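You operate a simulated robot arm through the tools that you are given. There is no shell and no other tool.

You run a simulated robot arm. Do the job below in one go: nothing can be reset, and whatever is moved stays where it is left.

TASK
Clamp the yellow hose stub, oil it once, then push the brass sleeve home.

It is judged by the outcome, as a careful person would: the job done as asked, and still so three seconds after it is handed in. It fails if anything else is knocked over, pushed out of place, dropped, spilled or broken.

THE ROBOT
A 7-joint arm with a two-finger parallel gripper, fixed in place. Base frame: the origin is at the foot of the arm, x ahead of it, y to its left, z up; the work surface is at about z = 800. Units: mm, rad, N and s.
Its first joint turns from -2.601 to 2.601 rad. Payload 3.43 kg.
The TCP is the grasp point between the finger pads, 30 mm short of the fingertips. In the tool frame z runs along the fingers and y along their closing line. The gripper opens to 94 mm. The fingers are 28 mm wide and 10 mm thick; the gripper's body (50 by 96 mm) begins 55 mm behind the TCP.
Orientation is told as [roll, pitch, yaw] about the base's x, y, z axes, in that order, counted from this pose: with the fingers straight down and closing along the base's y, the tool's x points along the base's -x, its y along +y and its z along -z.

THE INTERFACE
- The arm moves only by the tool servo_tool. Its argument "targets" is a list of rows, each an object (a shift or turn left out is 0, a gripper value left out holds the last) with "linear": the shift along the tool's x, y, z in units of 150 mm (1.0 is 150 mm), a list of three; "rotation": the turn, a rotation vector about the tool's x, y, z in units of 120 degrees (1.0 is 120 degrees), a list of three. In form: [{"linear": [dx, dy, dz], "rotation": [wx, wy, wz]}, ...]. A call has 1 to 20 rows; each row is the pose to reach, as a shift and turn from the pose commanded when the call began, along the tool's axes at that moment. "hand" is the gripper command, from -1 (shut) to 1 (fully open), values between in proportion, set as the call begins (left out, the last holds). A call with a number of a shift or a turn outside -1 to 1 is refused whole. A row lasts 0.2 s, in which the tool goes at most 50 mm and 0.15 rad; a call with a longer step from one row to the next is refused whole, and so is a gripper value outside its range. A pose out of reach is approached as far as the arm can. The call stops where the force on the tool passes 60 N (or 10 N more than at its start, if that is more) or the arm is blocked; 0.2 s more then pass. Each finger travels about 45 mm/s and halts on what it meets, pressing with about 21 N; the grip force reading is that of the motor and also rises with nothing between the fingers. The clock runs only during rows and for 0.2 s after the last one: add rows that repeat a pose to give the fingers time. The reply holds the time, the measured pose of the TCP, the force on the tool along the base axes, the opening and the grip force, in the units named above and with some noise, with the torque about the TCP (base axes, N m) and any sound that the robot's microphone picked up.
- Cameras (640 x 400 px; columns grow to the right, rows downward): "scene" is fixed at [402.1, -499.8, 1552.9]; the picture's right is [0.83, -0.57, 0.00], its down [-0.33, -0.48, -0.81] and it looks along [0.46, 0.67, -0.59] (base axes); focal length 302 px, centre (320, 200). "wrist" rides on the gripper at [76, 14, -102] in the tool frame; the picture's right is [-0.18, 0.98, 0.00], its down [-0.75, -0.14, -0.64] and it looks along [-0.63, -0.12, 0.77] (tool axes); focal length 243 px, centre (320, 200). There is no depth. A picture from a camera that has moved, and an enlarged one, comes with that camera's place and axes in the base frame and with its lens.
- grab_frame(camera): a new picture of that camera. No time passes.
- close_up(camera, box): a new picture of the part [left, top, right, bottom] of that camera's present view, enlarged. No time passes.
- job_done(): hands the job in; it is judged then, once.

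Places have to be worked out from the pictures, the camera data and where the tool is seen. Open the gripper and draw the arm clear of the work before you hand the job in, unless the task says otherwise.

The tools are called by a JSON object that holds its "fn" and its "kwargs". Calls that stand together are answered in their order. servo_tool: Moves the arm, as the interface text tells. Its arguments: {"type":"object","properties":{"targets":{"type":"array","items":{"type":"object","properties":{"linear":{"type":"array","items":{"type":"number"}},"rotation":{"type":"array","items":{"type":"number"}}}}},"hand":{"type":"number"}},"required":["targets"]} The other tools are called the same way: grab_frame (camera) takes a picture; close_up (camera, box) takes an enlarged picture of a part of a camera's view; job_done () hands the job in.

At the start:

```text
time: 0.0
ee_pos: [923.4, 351.3, 1172.7]
tcp_rot: [0.001, -0.001, -0.001]
force: [0.1, -0.5, -0.1]
ft_torque: [-0.02, -0.01, -0.02]
grip_width: 93.9
grip_force: 0.0
```

scene: 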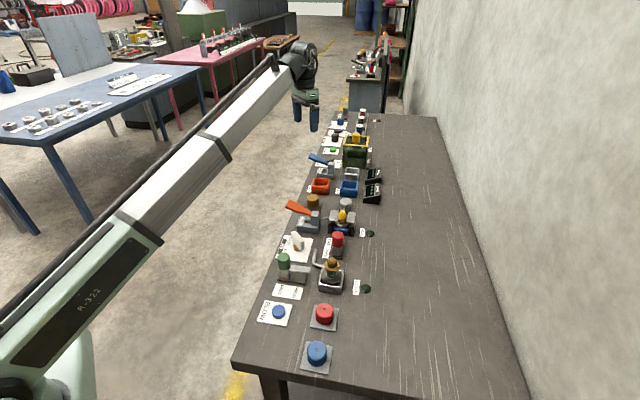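
wrist: 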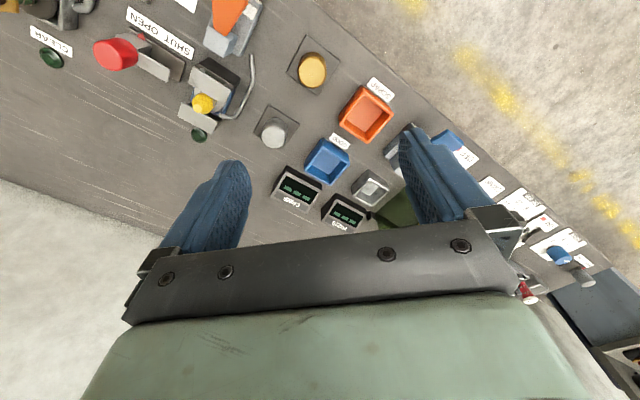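

I start by looking closer at the bench to find the hose stub, the clamps, the oiler and the sleeve.

{"fn": "close_up", "kwargs": {"camera": "scene", "box": [240, 180, 400, 280]}}

{"fn": "close_up", "kwargs": {"camera": "scene", "box": [280, 100, 400, 175]}}

{"fn": "close_up", "kwargs": {"camera": "scene", "box": [230, 240, 400, 380]}}

{"fn": "close_up", "kwargs": {"camera": "scene", "box": [290, 150, 400, 220]}}

{"fn": "close_up", "kwargs": {"camera": "wrist", "box": [0, 0, 320, 200]}}

{"fn": "close_up", "kwargs": {"camera": "wrist", "box": [320, 60, 640, 310]}}

```text
4.00 times, centred on (320, 230) of scene
camera zoom: at [402.1, -499.8, 1552.9], right [0.83, -0.57, 0.0], down [-0.33, -0.48, -0.81], along [0.46, 0.67, -0.59], focal length 1208 px, centre (320, 80)
```

zoom: 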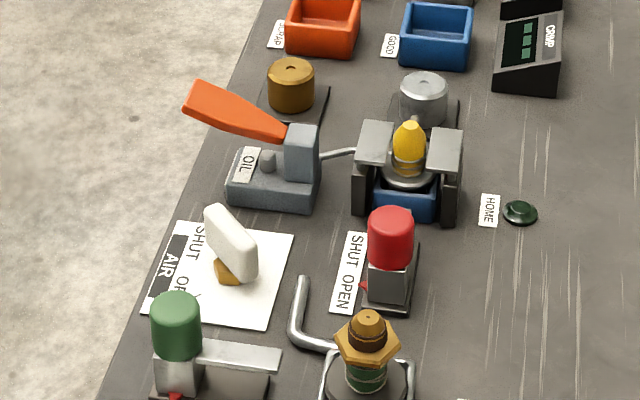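

```text
5.33 times, centred on (340, 138) of scene
camera zoom: at [402.1, -499.8, 1552.9], right [0.83, -0.57, 0.0], down [-0.33, -0.48, -0.81], along [0.46, 0.67, -0.59], focal length 1610 px, centre (213, 533)
```

zoom: 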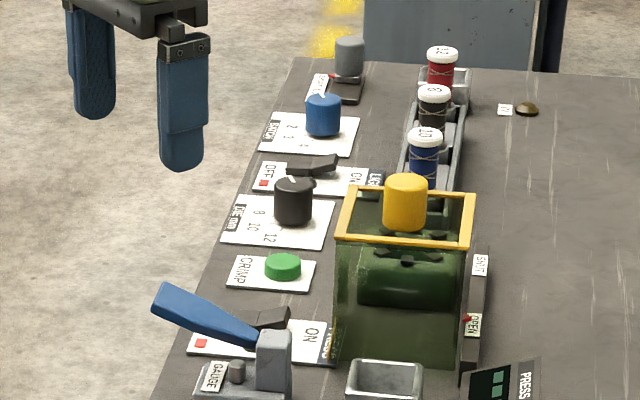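

```text
2.86 times, centred on (315, 310) of scene
camera zoom: at [402.1, -499.8, 1552.9], right [0.83, -0.57, 0.0], down [-0.33, -0.48, -0.81], along [0.46, 0.67, -0.59], focal length 863 px, centre (334, -114)
```

zoom: 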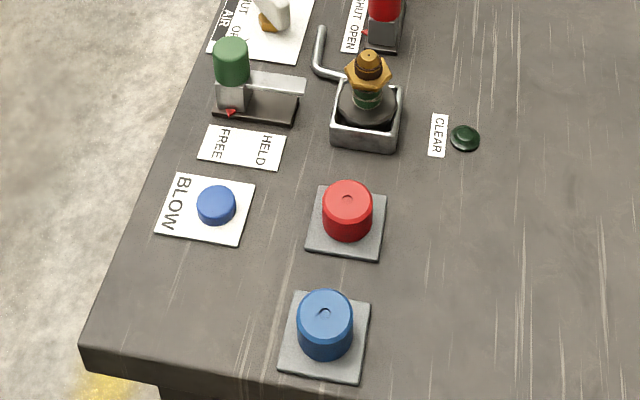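

```text
5.71 times, centred on (345, 185) of scene
camera zoom: at [402.1, -499.8, 1552.9], right [0.83, -0.57, 0.0], down [-0.33, -0.48, -0.81], along [0.46, 0.67, -0.59], focal length 1726 px, centre (177, 286)
```

zoom: 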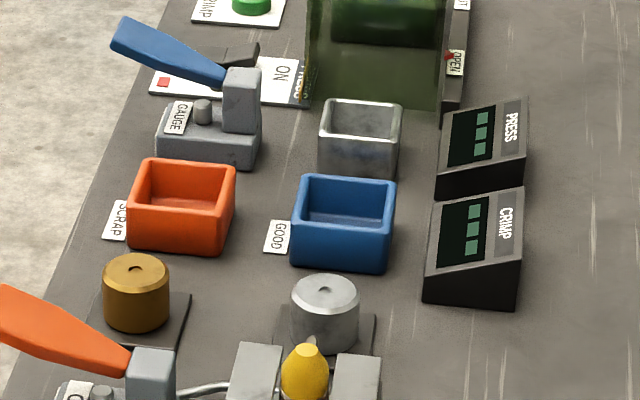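

```text
2.00 times, centred on (160, 100) of wrist
camera zoom: at [847.8, 364.0, 1275.7], right [0.18, 0.98, 0.0], down [0.75, -0.14, 0.64], along [0.63, -0.12, -0.77], focal length 485 px, centre (640, 400)
```

zoom: 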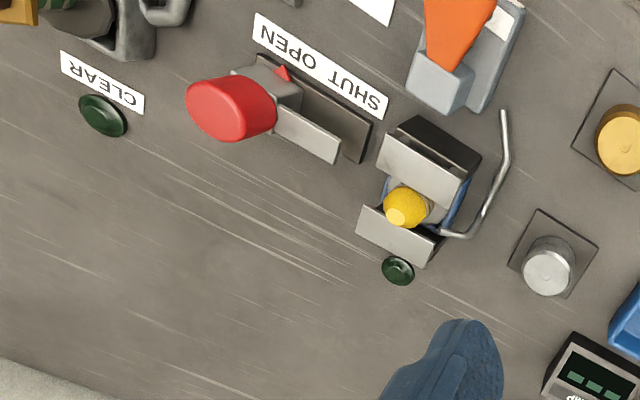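

```text
1.60 times, centred on (480, 185) of wrist
camera zoom: at [847.8, 364.0, 1275.7], right [0.18, 0.98, 0.0], down [0.75, -0.14, 0.64], along [0.63, -0.12, -0.77], focal length 388 px, centre (64, 224)
```

zoom: 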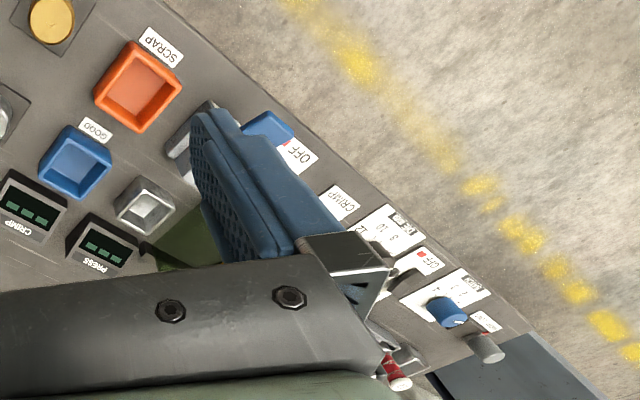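

The yellow stub sits in a blue-bodied vise at about (945, 150, top 874); the red-knob slider SHUT/OPEN is next to it, the orange OIL lever on its near side, and the brass sleeve stands at about (933, 330). I move the wrist camera over the vise for a better look.

{"fn": "servo_tool", "kwargs": {"targets": [{"linear": [0.16, -0.2, 0]}, {"linear": [0.32, -0.4, 0]}, {"linear": [0.48, -0.6, 0]}, {"linear": [0.64, -0.8, 0]}, {"linear": [0.8, -1.0, 0]}, {"linear": [0.8, -1.0, 0]}], "hand": 1}}

{"fn": "grab_frame", "kwargs": {"camera": "wrist"}}

{"fn": "grab_frame", "kwargs": {"camera": "scene"}}

```text
time: 1.4
ee_pos: [804.3, 203.4, 1171.8]
tcp_rot: [0.002, -0.007, -0.001]
force: [7.7, 9.0, -13.5]
ft_torque: [-1.08, -0.25, -0.74]
grip_width: 94.0
grip_force: 0.0
```

```text
taken
camera wrist: at [727.4, 214.4, 1274.3], right [0.18, 0.98, 0.0], down [0.75, -0.14, 0.65], along [0.64, -0.12, -0.76], focal length 243 px, centre (320, 200)
```

wrist: 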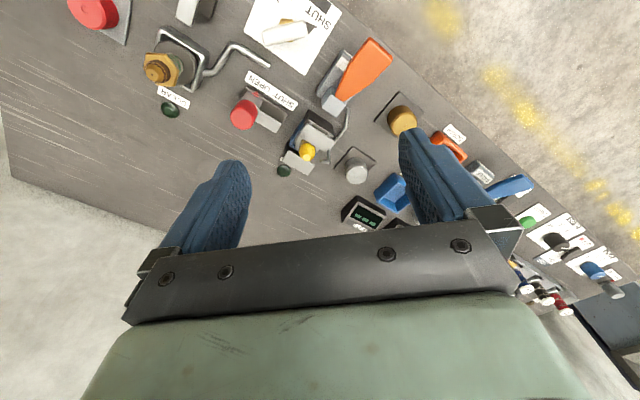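

```text
taken
```

scene: 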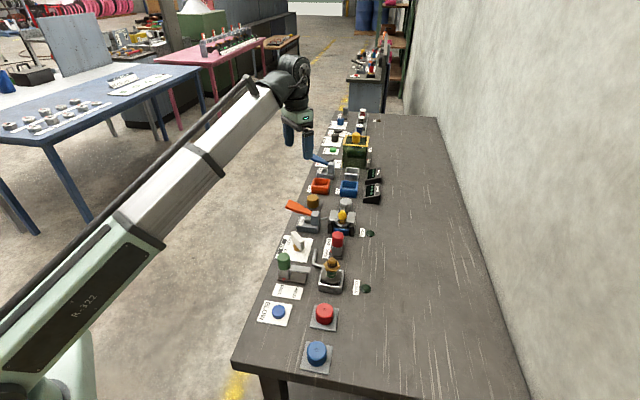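

The bench runs diagonally (about 45°). I enlarge the current wrist view to see the vise, slider and oiler.

{"fn": "close_up", "kwargs": {"camera": "wrist", "box": [220, 30, 420, 190]}}

{"fn": "close_up", "kwargs": {"camera": "wrist", "box": [60, 0, 300, 150]}}

{"fn": "close_up", "kwargs": {"camera": "scene", "box": [290, 190, 390, 260]}}

```text
2.50 times, centred on (320, 110) of wrist
camera zoom: at [727.4, 214.4, 1274.3], right [0.18, 0.98, 0.0], down [0.75, -0.14, 0.65], along [0.64, -0.12, -0.76], focal length 606 px, centre (320, 425)
```

zoom: 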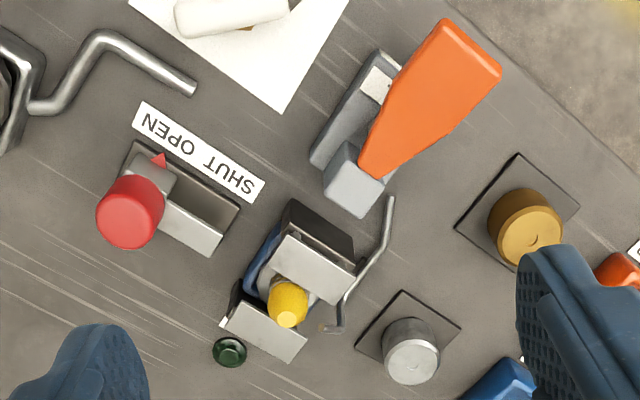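

```text
2.67 times, centred on (180, 75) of wrist
camera zoom: at [727.4, 214.4, 1274.3], right [0.18, 0.98, 0.0], down [0.75, -0.14, 0.65], along [0.64, -0.12, -0.76], focal length 647 px, centre (693, 533)
```

zoom: 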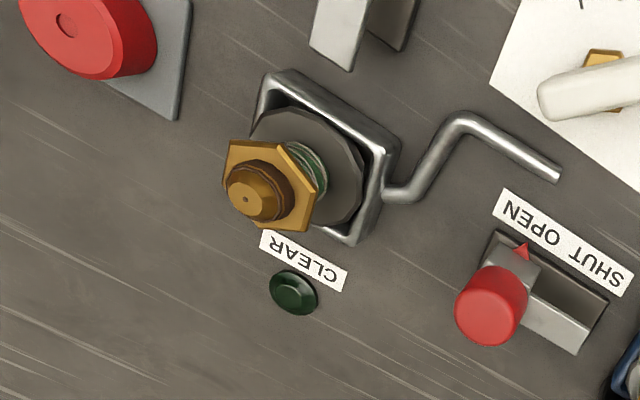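

```text
5.71 times, centred on (340, 225) of scene
camera zoom: at [402.1, -499.8, 1552.9], right [0.83, -0.57, 0.0], down [-0.33, -0.48, -0.81], along [0.46, 0.67, -0.59], focal length 1726 px, centre (206, 57)
```

zoom: 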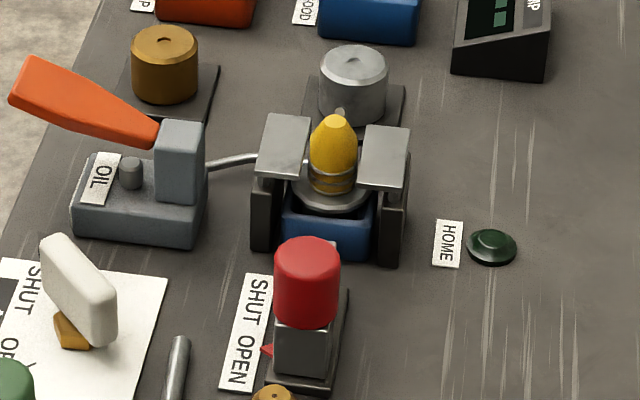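

The vise slider pointer is at OPEN, and the oiler spout reaches the stub. I yaw the tool −45° so it lines up with the bench, and come lower for a closer view of the vise.

{"fn": "servo_tool", "kwargs": {"targets": [{"linear": [-0.066, 0.079, 0.163], "rotation": [0, 0, 0.0625]}, {"linear": [-0.131, 0.158, 0.327], "rotation": [0, 0, 0.125]}, {"linear": [-0.197, 0.237, 0.49], "rotation": [0, 0, 0.1875]}, {"linear": [-0.262, 0.315, 0.653], "rotation": [0, 0, 0.25]}, {"linear": [-0.328, 0.394, 0.817], "rotation": [0, 0, 0.3125]}, {"linear": [-0.393, 0.473, 0.98], "rotation": [0, 0, 0.375]}, {"linear": [-0.393, 0.473, 0.98], "rotation": [0, 0, 0.375]}, {"linear": [-0.393, 0.473, 0.98], "rotation": [0, 0, 0.375]}]}}

{"fn": "grab_frame", "kwargs": {"camera": "wrist"}}

{"fn": "grab_frame", "kwargs": {"camera": "scene"}}

```text
time: 3.2
ee_pos: [862.7, 272.1, 1024.4]
tcp_rot: [0.001, 0.001, -0.788]
force: [1.4, 0.3, -0.1]
ft_torque: [0.01, 0.0, 0.02]
grip_width: 94.2
grip_force: 0.0
```

```text
taken
camera wrist: at [818.9, 335.0, 1128.6], right [0.83, 0.56, 0.0], down [0.43, -0.63, 0.64], along [0.36, -0.53, -0.77], focal length 243 px, centre (320, 200)
```

wrist: 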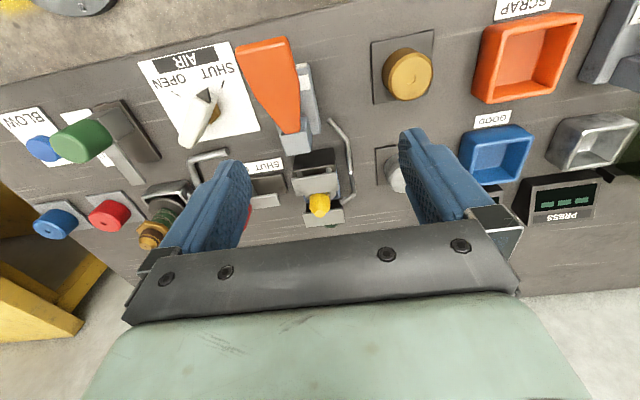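

```text
taken
```

scene: 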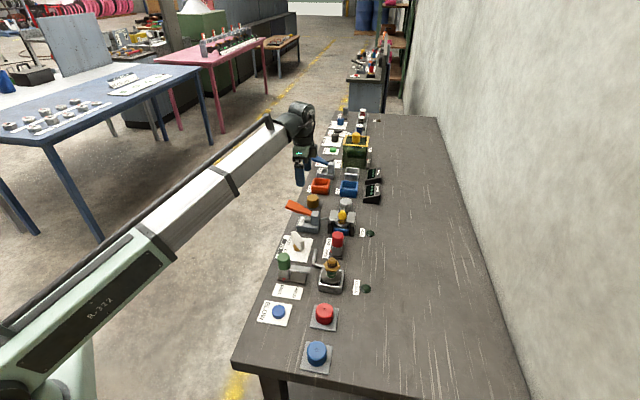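

Zoomed views of this closer picture to measure the slider, vise, oiler and sleeve.

{"fn": "close_up", "kwargs": {"camera": "wrist", "box": [230, 110, 410, 230]}}

{"fn": "close_up", "kwargs": {"camera": "wrist", "box": [240, 20, 440, 160]}}

{"fn": "close_up", "kwargs": {"camera": "scene", "box": [300, 205, 380, 265]}}

```text
3.33 times, centred on (320, 170) of wrist
camera zoom: at [818.9, 335.0, 1128.6], right [0.83, 0.56, 0.0], down [0.43, -0.63, 0.64], along [0.36, -0.53, -0.77], focal length 809 px, centre (320, 300)
```

zoom: 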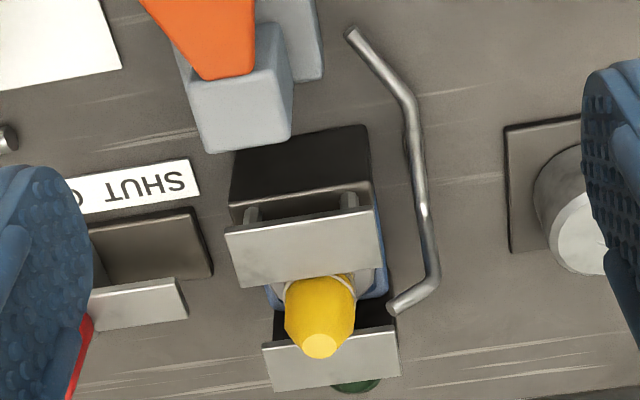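

```text
2.86 times, centred on (340, 90) of wrist
camera zoom: at [818.9, 335.0, 1128.6], right [0.83, 0.56, 0.0], down [0.43, -0.63, 0.64], along [0.36, -0.53, -0.77], focal length 693 px, centre (263, 514)
```

zoom: 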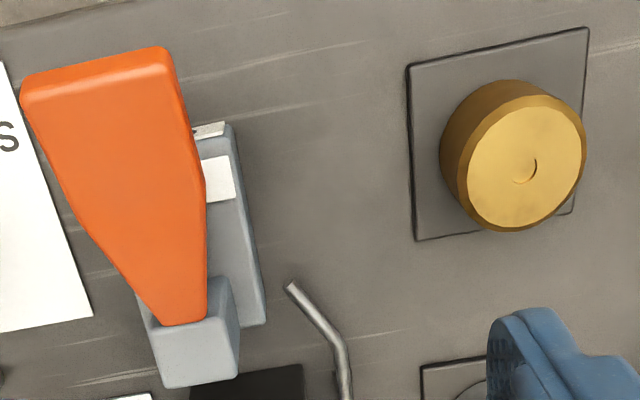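

```text
6.67 times, centred on (340, 235) of scene
camera zoom: at [402.1, -499.8, 1552.9], right [0.83, -0.57, 0.0], down [-0.33, -0.48, -0.81], along [0.46, 0.67, -0.59], focal length 2013 px, centre (187, -33)
```

zoom: 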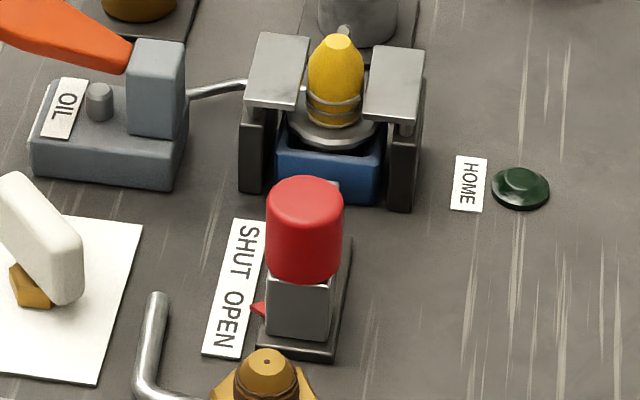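

The measurements: stub at (944, 152, tip z≈892), jaw tops at z≈870, the red clamp knob at about (856, 66, top z≈886), sliding along the (0.71, 0.71) bench direction. I move above the knob with the gripper partly open and check alignment.

{"fn": "servo_tool", "kwargs": {"targets": [{"linear": [-0.19, -0.2, 0.034]}, {"linear": [-0.38, -0.4, 0.068]}, {"linear": [-0.57, -0.6, 0.102]}, {"linear": [-0.76, -0.8, 0.136]}, {"linear": [-0.942, -1.0, 0.171]}, {"linear": [-0.942, -1.0, 0.171]}, {"linear": [-0.942, -1.0, 0.171]}], "hand": 0.4}}

{"fn": "grab_frame", "kwargs": {"camera": "wrist"}}

{"fn": "grab_frame", "kwargs": {"camera": "scene"}}

```text
time: 4.8
ee_pos: [855.8, 66.3, 1000.3]
tcp_rot: [0.0, -0.001, -0.786]
force: [0.6, 0.0, 0.5]
ft_torque: [0.02, -0.01, -0.01]
grip_width: 66.0
grip_force: 0.0
```

```text
taken
camera wrist: at [812.5, 128.3, 1102.9], right [0.83, 0.56, 0.0], down [0.43, -0.63, 0.64], along [0.36, -0.53, -0.77], focal length 243 px, centre (320, 200)
```

wrist: 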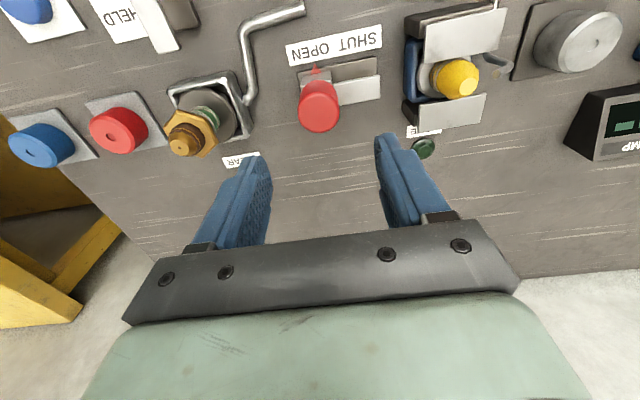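

```text
taken
```

scene: 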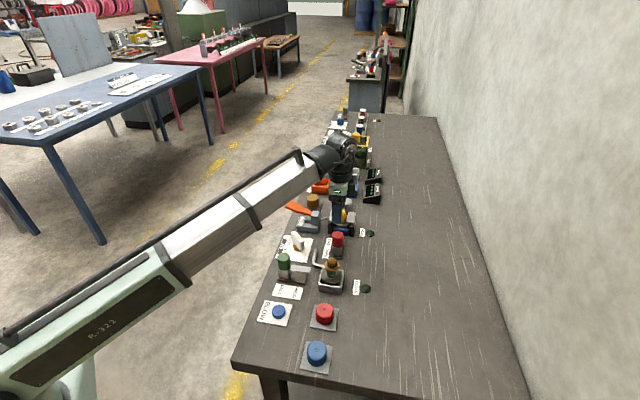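

{"fn": "close_up", "kwargs": {"camera": "wrist", "box": [240, 20, 520, 170]}}

{"fn": "close_up", "kwargs": {"camera": "wrist", "box": [270, 30, 390, 140]}}

```text
2.29 times, centred on (380, 95) of wrist
camera zoom: at [812.5, 128.3, 1102.9], right [0.83, 0.56, 0.0], down [0.43, -0.63, 0.64], along [0.36, -0.53, -0.77], focal length 555 px, centre (183, 440)
```

zoom: 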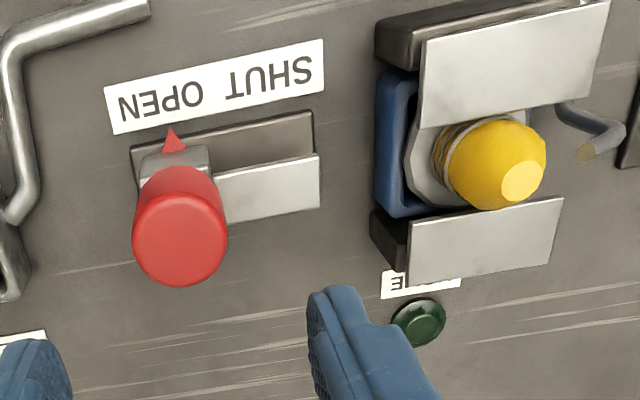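

```text
3.64 times, centred on (330, 85) of wrist
camera zoom: at [812.5, 128.3, 1102.9], right [0.83, 0.56, 0.0], down [0.43, -0.63, 0.64], along [0.36, -0.53, -0.77], focal length 882 px, centre (284, 618)
```

zoom: 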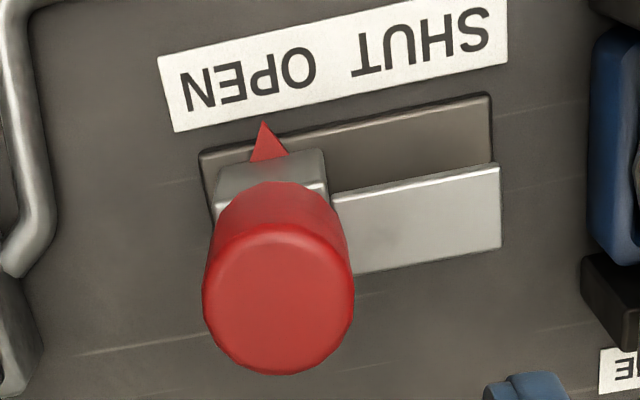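

The knob centre comes out at about (856, 62.5), 36 mm wide, pointer at OPEN. I shift a few mm, go down over it (tips to z≈855) and close on it.

{"fn": "servo_tool", "kwargs": {"targets": [{"linear": [-0.017, -0.019, 0.0]}, {"linear": [-0.017, -0.019, 0.2]}, {"linear": [-0.017, -0.019, 0.4]}, {"linear": [-0.017, -0.019, 0.55]}, {"linear": [-0.017, -0.019, 0.67]}, {"linear": [-0.017, -0.019, 0.767]}, {"linear": [-0.017, -0.019, 0.767]}]}}

{"fn": "grab_frame", "kwargs": {"camera": "wrist"}}

{"fn": "close_up", "kwargs": {"camera": "scene", "box": [280, 190, 400, 280]}}

```text
time: 6.4
ee_pos: [855.1, 63.0, 884.8]
tcp_rot: [-0.001, 0.0, -0.784]
force: [-0.3, 0.1, 0.6]
ft_torque: [0.0, -0.01, -0.03]
grip_width: 65.8
grip_force: 0.0
```

```text
taken
camera wrist: at [812.8, 125.1, 987.5], right [0.83, 0.56, 0.0], down [0.43, -0.63, 0.64], along [0.36, -0.53, -0.77], focal length 243 px, centre (320, 200)
```

wrist: 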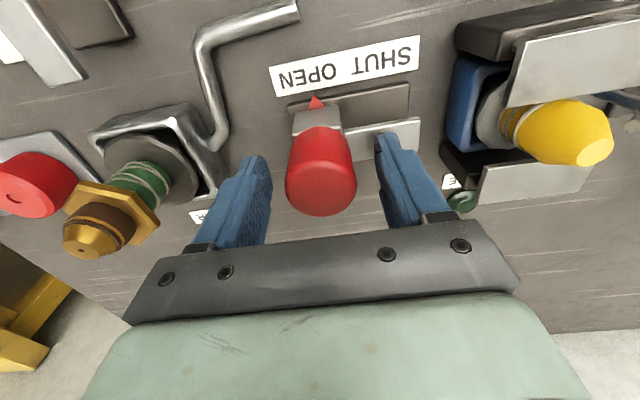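

```text
4.44 times, centred on (340, 235) of scene
camera zoom: at [402.1, -499.8, 1552.9], right [0.83, -0.57, 0.0], down [-0.33, -0.48, -0.81], along [0.46, 0.67, -0.59], focal length 1342 px, centre (231, 44)
```

zoom: 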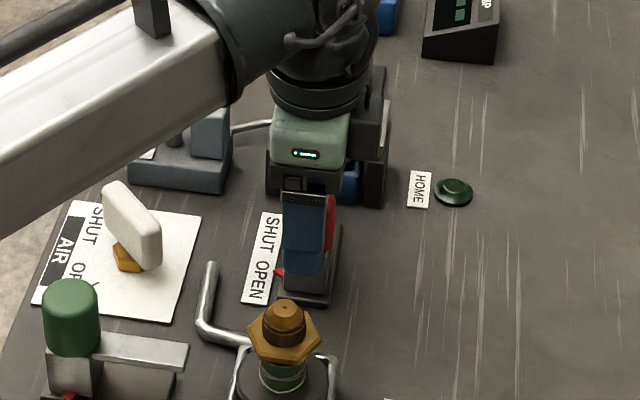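

The knob is centred between the fingers. I close on it without moving.

{"fn": "servo_tool", "kwargs": {"targets": [{"linear": [0, 0, 0]}, {"linear": [0, 0, 0]}, {"linear": [0, 0, 0]}, {"linear": [0, 0, 0]}, {"linear": [0, 0, 0]}], "hand": -1}}

```text
time: 7.6
ee_pos: [855.7, 64.0, 884.3]
tcp_rot: [0.002, -0.001, -0.786]
force: [3.4, 4.0, 0.5]
ft_torque: [-0.38, 0.44, -0.02]
grip_width: 37.5
grip_force: 44.6
```

The knob is held at 37.5 mm. I slide it toward SHUT along the bench direction, slowly, and watch the force.

{"fn": "servo_tool", "kwargs": {"targets": [{"linear": [0, 0.033, 0]}, {"linear": [0, 0.067, 0]}, {"linear": [0, 0.1, 0]}, {"linear": [0, 0.133, 0]}, {"linear": [0, 0.167, 0]}, {"linear": [0, 0.2, 0]}]}}

{"fn": "grab_frame", "kwargs": {"camera": "wrist"}}

```text
time: 9.0
ee_pos: [877.1, 84.9, 884.4]
tcp_rot: [0.001, 0.001, -0.784]
force: [-2.1, 2.1, -5.0]
ft_torque: [0.28, -0.48, -0.12]
grip_width: 37.6
grip_force: 44.7
```

```text
taken
camera wrist: at [834.4, 146.6, 987.7], right [0.83, 0.56, 0.0], down [0.43, -0.63, 0.64], along [0.36, -0.53, -0.77], focal length 243 px, centre (320, 200)
```

wrist: 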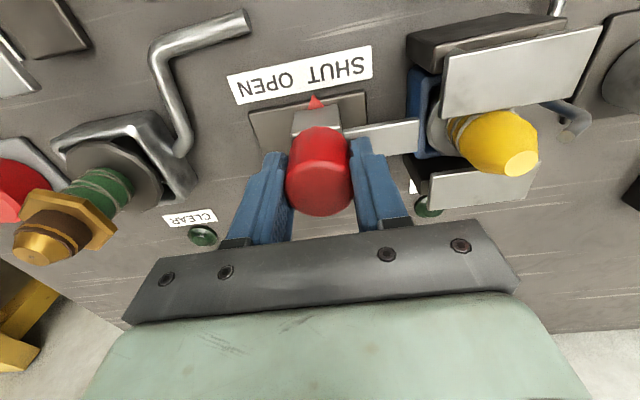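

The carriage follows smoothly with little force; the pointer is between OPEN and SHUT. I continue toward SHUT.

{"fn": "servo_tool", "kwargs": {"targets": [{"linear": [0, 0.025, 0]}, {"linear": [0, 0.05, 0]}, {"linear": [0, 0.075, 0]}, {"linear": [0, 0.1, 0]}, {"linear": [0, 0.12, 0]}, {"linear": [0, 0.14, 0]}, {"linear": [0, 0.16, 0]}]}}

{"fn": "grab_frame", "kwargs": {"camera": "wrist"}}

```text
time: 10.7
ee_pos: [889.0, 95.4, 884.3]
tcp_rot: [-0.015, 0.001, -0.792]
force: [-5.1, -9.9, 6.4]
ft_torque: [1.51, -0.43, 0.15]
grip_width: 38.2
grip_force: 44.9
stopped in row 7: the force on the tool passed its limit at 63 N (the readings are from after the stop); the commanded pose is now the measured one
```

```text
taken
camera wrist: at [846.6, 158.3, 987.5], right [0.83, 0.56, -0.01], down [0.44, -0.63, 0.64], along [0.35, -0.54, -0.77], focal length 243 px, centre (320, 200)
```

wrist: 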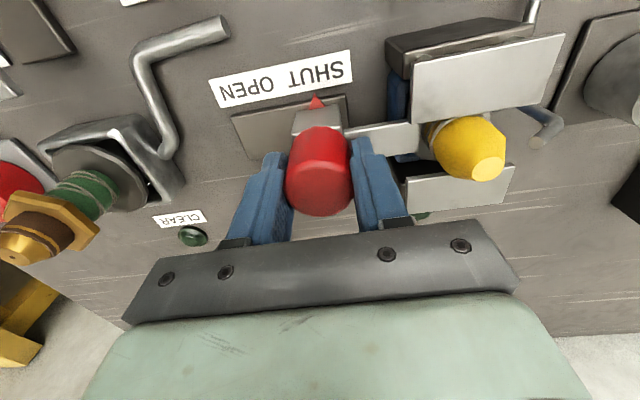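

The slider reached its end stop (about 47 mm of travel). I check whether the pointer is at SHUT and the jaws have closed on the stub.

{"fn": "close_up", "kwargs": {"camera": "wrist", "box": [200, 10, 600, 230]}}

{"fn": "close_up", "kwargs": {"camera": "scene", "box": [290, 190, 390, 260]}}

```text
1.60 times, centred on (400, 120) of wrist
camera zoom: at [846.6, 158.3, 987.5], right [0.83, 0.56, -0.01], down [0.44, -0.63, 0.64], along [0.35, -0.54, -0.77], focal length 388 px, centre (192, 328)
```

zoom: 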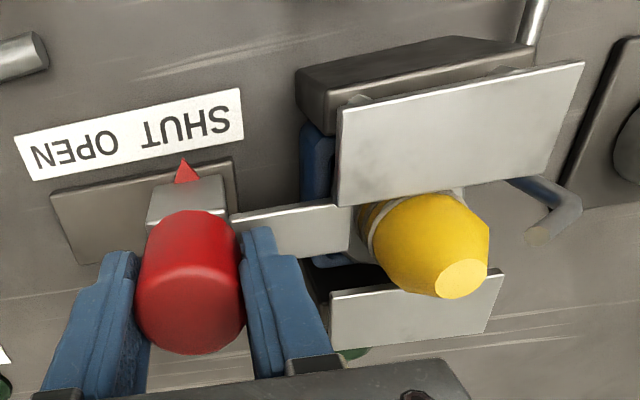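

```text
5.71 times, centred on (340, 225) of scene
camera zoom: at [402.1, -499.8, 1552.9], right [0.83, -0.57, 0.0], down [-0.33, -0.48, -0.81], along [0.46, 0.67, -0.59], focal length 1726 px, centre (206, 57)
```

zoom: 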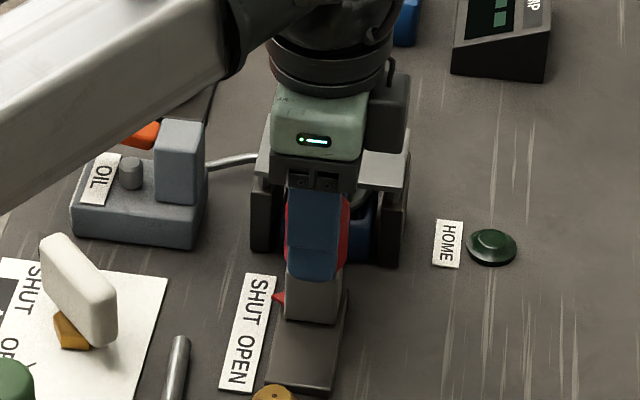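

The pointer is at SHUT. I release the knob gently and rise straight up, then inspect the clamp.

{"fn": "servo_tool", "kwargs": {"targets": [{"linear": [0, 0, 0]}, {"linear": [0, 0, 0]}, {"linear": [0, 0, 0]}], "hand": 0.3}}

{"fn": "servo_tool", "kwargs": {"targets": [{"linear": [0, 0, -0.15]}, {"linear": [0, 0, -0.4]}, {"linear": [0, 0, -0.7]}, {"linear": [0, 0, -0.95]}, {"linear": [0, 0, -0.95]}]}}

{"fn": "grab_frame", "kwargs": {"camera": "wrist"}}

{"fn": "grab_frame", "kwargs": {"camera": "scene"}}

```text
time: 11.5
ee_pos: [888.3, 96.3, 883.7]
tcp_rot: [-0.015, 0.002, -0.79]
force: [-0.4, 0.6, -0.1]
ft_torque: [0.02, 0.03, 0.0]
grip_width: 61.1
grip_force: 0.1
```

```text
time: 12.7
ee_pos: [891.1, 96.6, 1026.5]
tcp_rot: [-0.013, 0.004, -0.789]
force: [0.3, -0.3, 0.3]
ft_torque: [0.03, 0.0, 0.0]
grip_width: 61.1
grip_force: 0.0
```

```text
taken
camera wrist: at [849.9, 159.3, 1129.4], right [0.83, 0.56, -0.01], down [0.44, -0.63, 0.64], along [0.35, -0.54, -0.77], focal length 243 px, centre (320, 200)
```

wrist: 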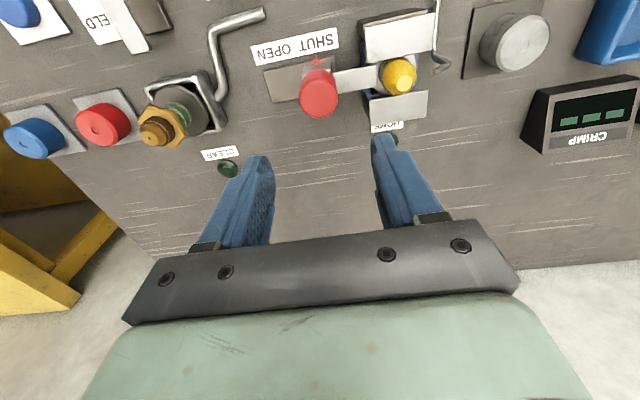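

```text
taken
```

scene: 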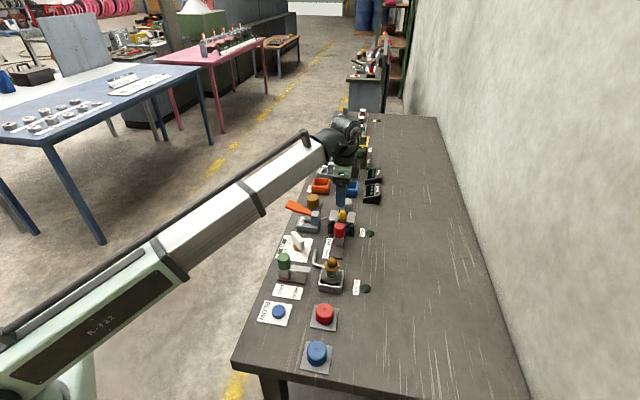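

{"fn": "close_up", "kwargs": {"camera": "wrist", "box": [240, 0, 480, 150]}}

{"fn": "close_up", "kwargs": {"camera": "scene", "box": [280, 195, 400, 265]}}

{"fn": "close_up", "kwargs": {"camera": "scene", "box": [310, 195, 370, 245]}}

```text
2.67 times, centred on (360, 75) of wrist
camera zoom: at [849.9, 159.3, 1129.4], right [0.83, 0.56, -0.01], down [0.44, -0.63, 0.64], along [0.35, -0.54, -0.77], focal length 647 px, centre (213, 533)
```

zoom: 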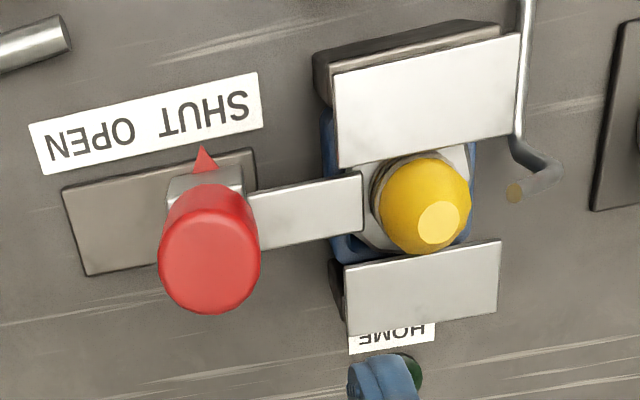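

```text
5.33 times, centred on (340, 230) of scene
camera zoom: at [402.1, -499.8, 1552.9], right [0.83, -0.57, 0.0], down [-0.33, -0.48, -0.81], along [0.46, 0.67, -0.59], focal length 1610 px, centre (213, 40)
```

zoom: 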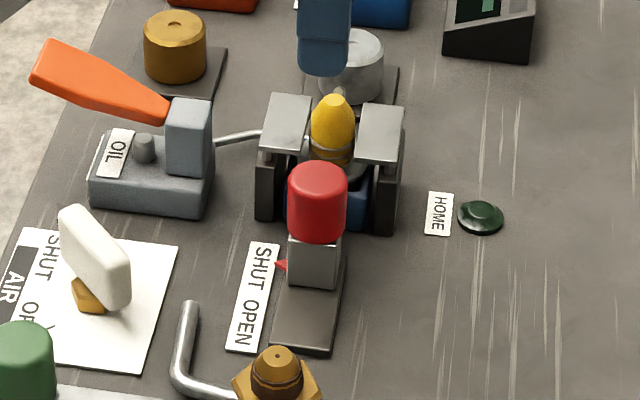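

```text
8.00 times, centred on (340, 220) of scene
camera zoom: at [402.1, -499.8, 1552.9], right [0.83, -0.57, 0.0], down [-0.33, -0.48, -0.81], along [0.46, 0.67, -0.59], focal length 2416 px, centre (160, 40)
```

zoom: 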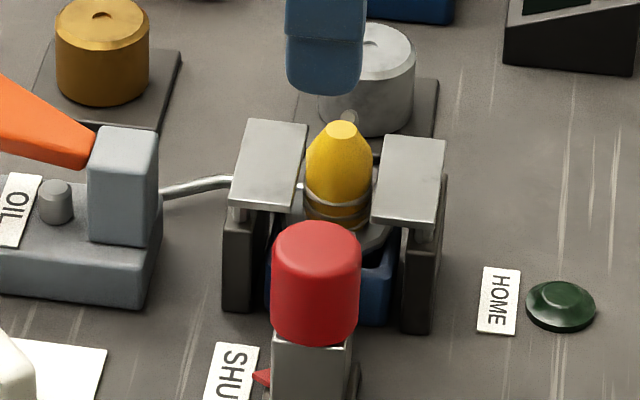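

The tongue has slid in and the pointer is at SHUT, so the stub is clamped. Next is the oiler: its orange lever runs from the pivot block (e≈(861, 224, 876)) up to a tip edge around (797, 285, 906). I shut the fingers and move above the lever's free end.

{"fn": "servo_tool", "kwargs": {"targets": [{"linear": [0.2, 0.09, 0.035], "rotation": [-0.001, 0.001, -0.0004]}, {"linear": [0.4, 0.18, 0.07], "rotation": [-0.002, 0.002, -0.0008]}, {"linear": [0.6, 0.27, 0.105], "rotation": [-0.003, 0.003, -0.001]}, {"linear": [0.8, 0.36, 0.14], "rotation": [-0.004, 0.004, -0.0015]}, {"linear": [1.0, 0.451, 0.177], "rotation": [-0.0047, 0.0047, -0.0018]}, {"linear": [1.0, 0.451, 0.177], "rotation": [-0.0047, 0.0047, -0.0018]}, {"linear": [1.0, 0.451, 0.177], "rotation": [-0.0047, 0.0047, -0.0018]}], "hand": -1}}

{"fn": "grab_frame", "kwargs": {"camera": "wrist"}}

{"fn": "close_up", "kwargs": {"camera": "scene", "box": [270, 160, 390, 260]}}

```text
time: 14.3
ee_pos: [832.6, 251.6, 998.6]
tcp_rot: [-0.006, 0.012, -0.785]
force: [-1.2, 0.2, -0.7]
ft_torque: [-0.01, 0.0, 0.0]
grip_width: 0.2
grip_force: 20.9
```

```text
taken
camera wrist: at [791.2, 313.3, 1102.4], right [0.83, 0.56, -0.01], down [0.44, -0.64, 0.63], along [0.35, -0.53, -0.77], focal length 243 px, centre (320, 200)
```

wrist: 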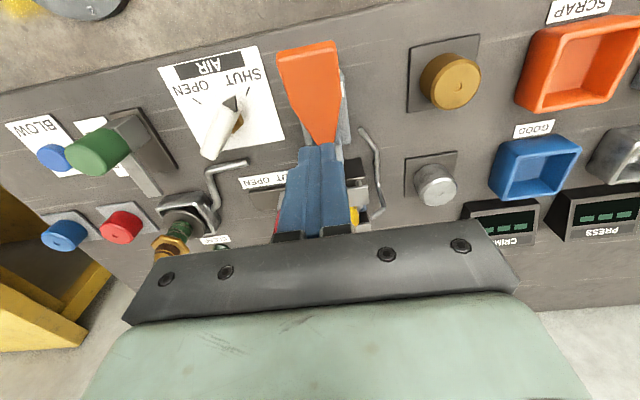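

```text
4.00 times, centred on (330, 210) of scene
camera zoom: at [402.1, -499.8, 1552.9], right [0.83, -0.57, 0.0], down [-0.33, -0.48, -0.81], along [0.46, 0.67, -0.59], focal length 1208 px, centre (280, 160)
```

zoom: 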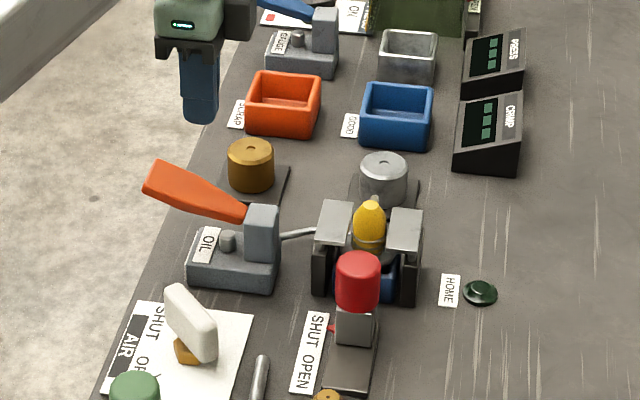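

The lever tip re-measures at (797, 286, 906), matching. I level the tool, go to a point 20 mm in from the lever's tip and stop just above it.

{"fn": "servo_tool", "kwargs": {"targets": [{"linear": [0.09, -0.004, 0.08], "rotation": [-0.0015, -0.0028, 0]}, {"linear": [0.185, -0.004, 0.2], "rotation": [-0.0029, -0.0057, 0]}, {"linear": [0.185, -0.004, 0.32], "rotation": [-0.0029, -0.0057, 0]}, {"linear": [0.185, -0.004, 0.32], "rotation": [-0.0029, -0.0057, 0]}, {"linear": [0.185, -0.004, 0.32], "rotation": [-0.0029, -0.0057, 0]}]}}

{"fn": "grab_frame", "kwargs": {"camera": "wrist"}}

{"fn": "close_up", "kwargs": {"camera": "scene", "box": [270, 160, 390, 260]}}

```text
time: 15.5
ee_pos: [813.0, 270.9, 951.9]
tcp_rot: [0.001, 0.001, -0.785]
force: [-0.2, -0.3, -0.4]
ft_torque: [0.0, -0.01, 0.02]
grip_width: 0.0
grip_force: 20.8
```

```text
taken
camera wrist: at [769.2, 333.6, 1054.1], right [0.83, 0.56, 0.0], down [0.43, -0.63, 0.64], along [0.36, -0.53, -0.77], focal length 243 px, centre (320, 200)
```

wrist: 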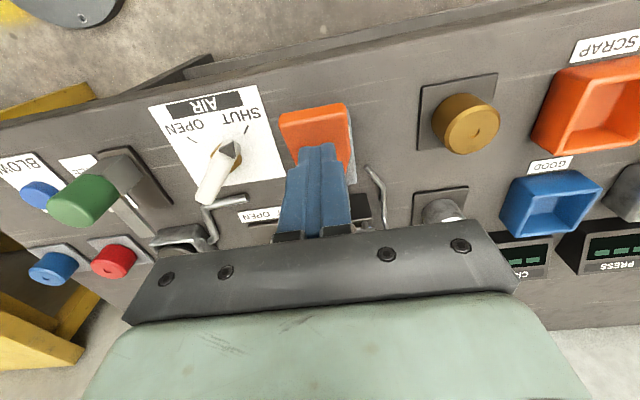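

```text
4.00 times, centred on (330, 210) of scene
camera zoom: at [402.1, -499.8, 1552.9], right [0.83, -0.57, 0.0], down [-0.33, -0.48, -0.81], along [0.46, 0.67, -0.59], focal length 1208 px, centre (280, 160)
```

zoom: 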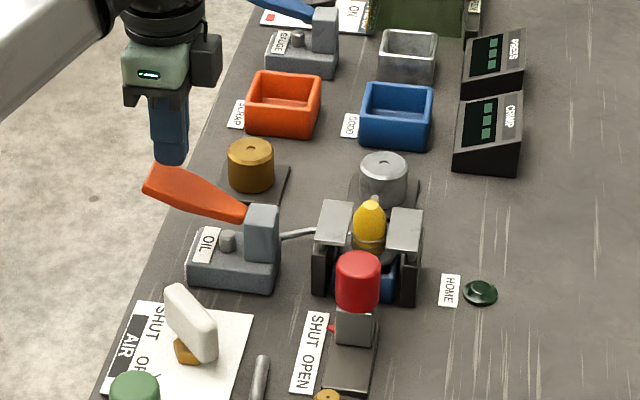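

The fingertips are just above the lever end. I press it down slowly until it bottoms out.

{"fn": "servo_tool", "kwargs": {"targets": [{"linear": [0, 0, 0.05]}, {"linear": [0, 0, 0.1]}, {"linear": [0, 0, 0.13]}, {"linear": [0, 0, 0.16]}, {"linear": [0, 0, 0.19]}, {"linear": [0, 0, 0.22]}, {"linear": [0, 0, 0.25]}, {"linear": [0, 0, 0.28]}, {"linear": [0, 0, 0.31]}, {"linear": [0, 0, 0.34]}, {"linear": [0, 0, 0.37]}, {"linear": [0, 0, 0.4]}]}}

{"fn": "grab_frame", "kwargs": {"camera": "wrist"}}

{"fn": "close_up", "kwargs": {"camera": "scene", "box": [270, 160, 390, 260]}}

```text
time: 18.1
ee_pos: [811.2, 271.0, 890.7]
tcp_rot: [0.002, -0.001, -0.786]
force: [-1.5, 1.2, 6.0]
ft_torque: [-0.04, 0.01, 0.01]
grip_width: 0.0
grip_force: 20.9
```

```text
taken
camera wrist: at [768.8, 333.1, 994.4], right [0.83, 0.56, 0.0], down [0.43, -0.63, 0.64], along [0.36, -0.53, -0.77], focal length 243 px, centre (320, 200)
```

wrist: 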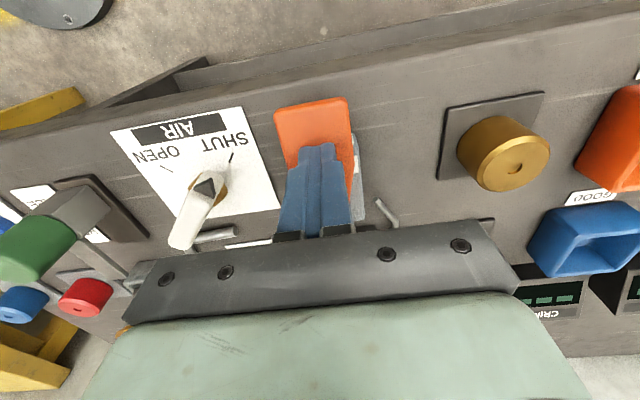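

```text
4.00 times, centred on (330, 210) of scene
camera zoom: at [402.1, -499.8, 1552.9], right [0.83, -0.57, 0.0], down [-0.33, -0.48, -0.81], along [0.46, 0.67, -0.59], focal length 1208 px, centre (280, 160)
```

zoom: 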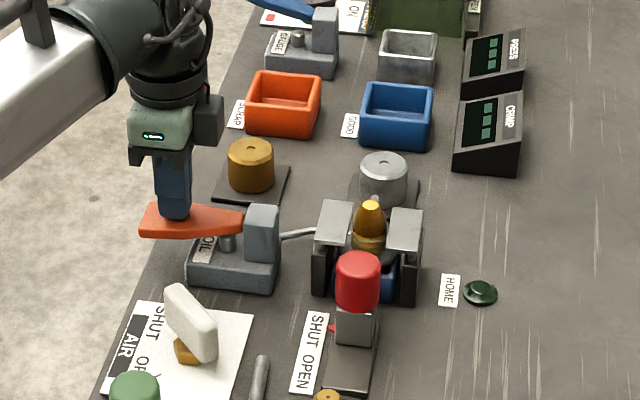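

The stub looks darker now, as if oil has reached it; I enlarge it to check before releasing the lever.

{"fn": "close_up", "kwargs": {"camera": "scene", "box": [300, 195, 370, 245]}}

```text
8.00 times, centred on (335, 220) of scene
camera zoom: at [402.1, -499.8, 1552.9], right [0.83, -0.57, 0.0], down [-0.33, -0.48, -0.81], along [0.46, 0.67, -0.59], focal length 2416 px, centre (200, 40)
```

zoom: 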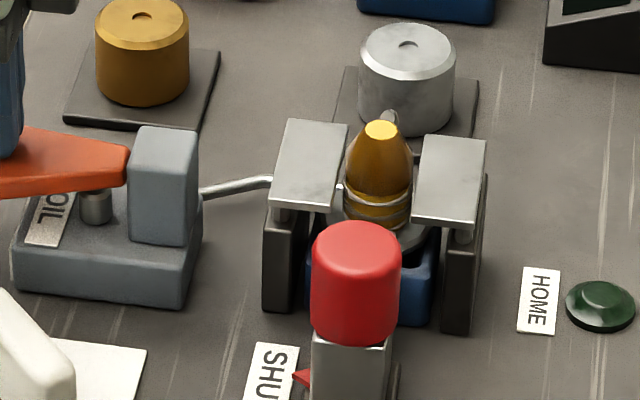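

The sides of the stub are now coated with oil, so one stroke is done. I release the lever by rising straight up, without touching it again.

{"fn": "servo_tool", "kwargs": {"targets": [{"linear": [0, 0, -0.08]}, {"linear": [0, 0, -0.18]}, {"linear": [0, 0, -0.3]}, {"linear": [0, 0, -0.5]}, {"linear": [0, 0, -0.75]}, {"linear": [0, 0, -0.75]}]}}

{"fn": "grab_frame", "kwargs": {"camera": "wrist"}}

{"fn": "close_up", "kwargs": {"camera": "scene", "box": [280, 180, 380, 250]}}

```text
time: 19.5
ee_pos: [811.7, 270.3, 1004.0]
tcp_rot: [0.002, -0.001, -0.784]
force: [0.2, 0.4, 1.1]
ft_torque: [0.03, -0.02, -0.02]
grip_width: 0.0
grip_force: 20.7
```

```text
taken
camera wrist: at [768.4, 332.3, 1107.1], right [0.83, 0.56, 0.0], down [0.43, -0.63, 0.64], along [0.36, -0.53, -0.77], focal length 243 px, centre (320, 200)
```

wrist: 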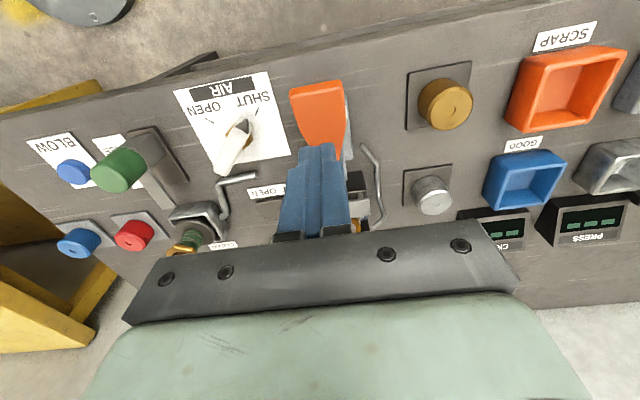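

```text
5.71 times, centred on (330, 215) of scene
camera zoom: at [402.1, -499.8, 1552.9], right [0.83, -0.57, 0.0], down [-0.33, -0.48, -0.81], along [0.46, 0.67, -0.59], focal length 1726 px, centre (263, 114)
```

zoom: 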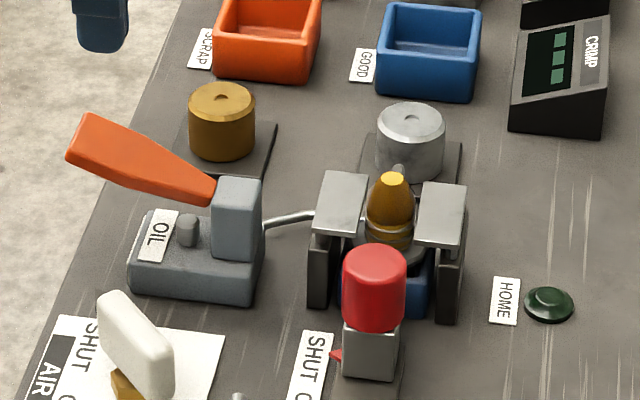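

The lever is back up, the stub stays clamped and oiled. Now the brass sleeve: I zoom on it to fix its place and size.

{"fn": "close_up", "kwargs": {"camera": "wrist", "box": [390, 40, 550, 160]}}

{"fn": "close_up", "kwargs": {"camera": "scene", "box": [290, 180, 350, 220]}}

```text
3.33 times, centred on (470, 100) of wrist
camera zoom: at [768.4, 332.3, 1107.1], right [0.83, 0.56, 0.0], down [0.43, -0.63, 0.64], along [0.36, -0.53, -0.77], focal length 809 px, centre (-180, 533)
```

zoom: 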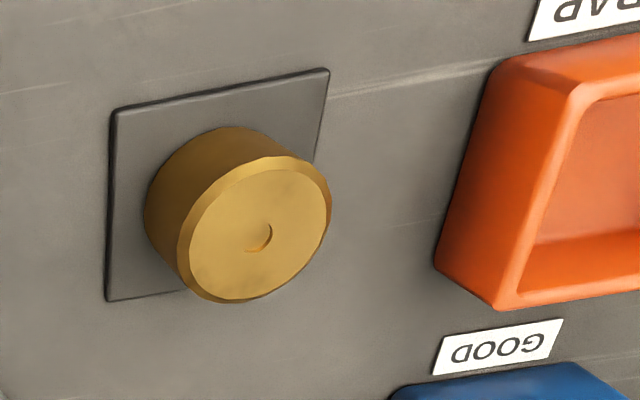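

```text
10.00 times, centred on (320, 200) of scene
camera zoom: at [402.1, -499.8, 1552.9], right [0.83, -0.57, 0.0], down [-0.33, -0.48, -0.81], along [0.46, 0.67, -0.59], focal length 3020 px, centre (320, 200)
```

zoom: 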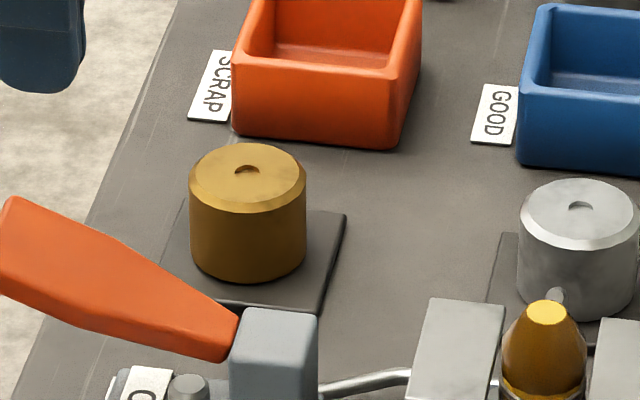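

The sleeve is about 47 mm across and 45 mm tall, centred at about (938, 335) with top z≈848; the scrap bin is some 65 mm beyond it. I open to about 80 mm and move above it.

{"fn": "servo_tool", "kwargs": {"targets": [{"linear": [-0.06, 0.18, 0]}, {"linear": [-0.12, 0.36, 0]}, {"linear": [-0.18, 0.54, 0]}, {"linear": [-0.24, 0.72, 0]}, {"linear": [-0.291, 0.9, 0]}, {"linear": [-0.291, 0.9, 0.2]}, {"linear": [-0.291, 0.9, 0.4]}, {"linear": [-0.291, 0.9, 0.4]}], "hand": 0.7}}

{"fn": "grab_frame", "kwargs": {"camera": "wrist"}}

{"fn": "close_up", "kwargs": {"camera": "scene", "box": [270, 150, 390, 230]}}

```text
time: 21.3
ee_pos: [938.4, 336.3, 943.8]
tcp_rot: [0.001, 0.0, -0.787]
force: [0.2, -0.2, -0.1]
ft_torque: [-0.01, -0.02, -0.03]
grip_width: 80.0
grip_force: 0.0
```

```text
taken
camera wrist: at [895.4, 398.2, 1046.9], right [0.83, 0.56, 0.0], down [0.43, -0.63, 0.64], along [0.36, -0.53, -0.77], focal length 243 px, centre (320, 200)
```

wrist: 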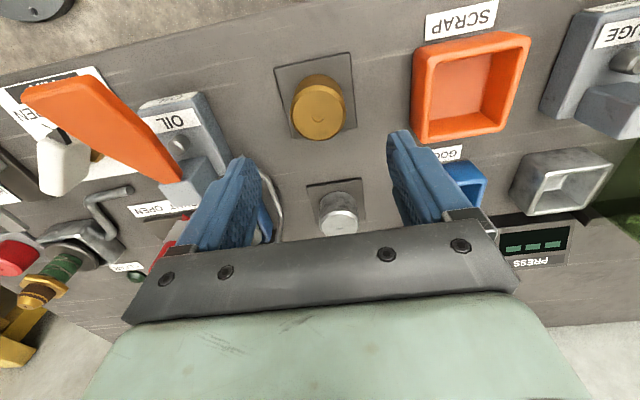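

```text
5.00 times, centred on (330, 190) of scene
camera zoom: at [402.1, -499.8, 1552.9], right [0.83, -0.57, 0.0], down [-0.33, -0.48, -0.81], along [0.46, 0.67, -0.59], focal length 1510 px, centre (270, 250)
```

zoom: 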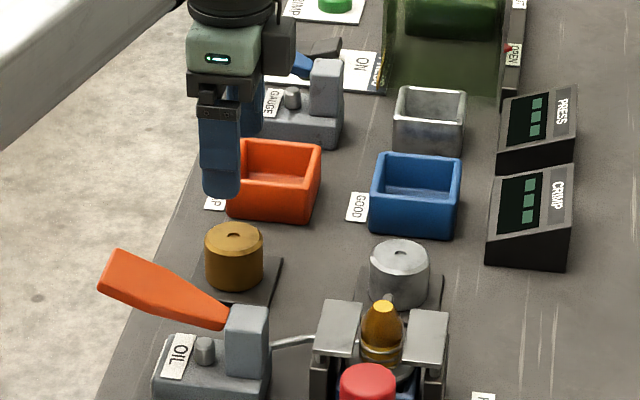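

{"fn": "close_up", "kwargs": {"camera": "wrist", "box": [260, 40, 380, 150]}}

```text
3.64 times, centred on (320, 95) of wrist
camera zoom: at [895.4, 398.2, 1046.9], right [0.83, 0.56, 0.0], down [0.43, -0.63, 0.64], along [0.36, -0.53, -0.77], focal length 882 px, centre (320, 582)
```

zoom: 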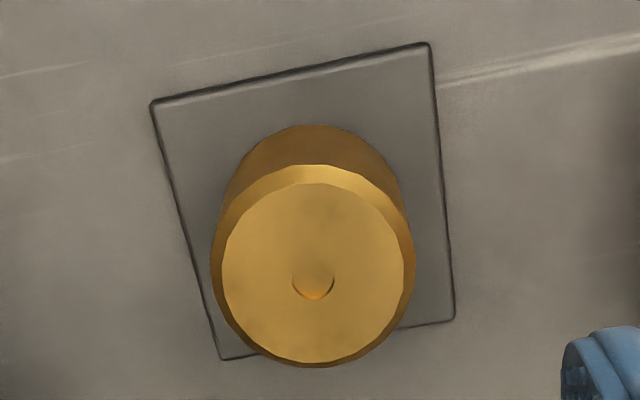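

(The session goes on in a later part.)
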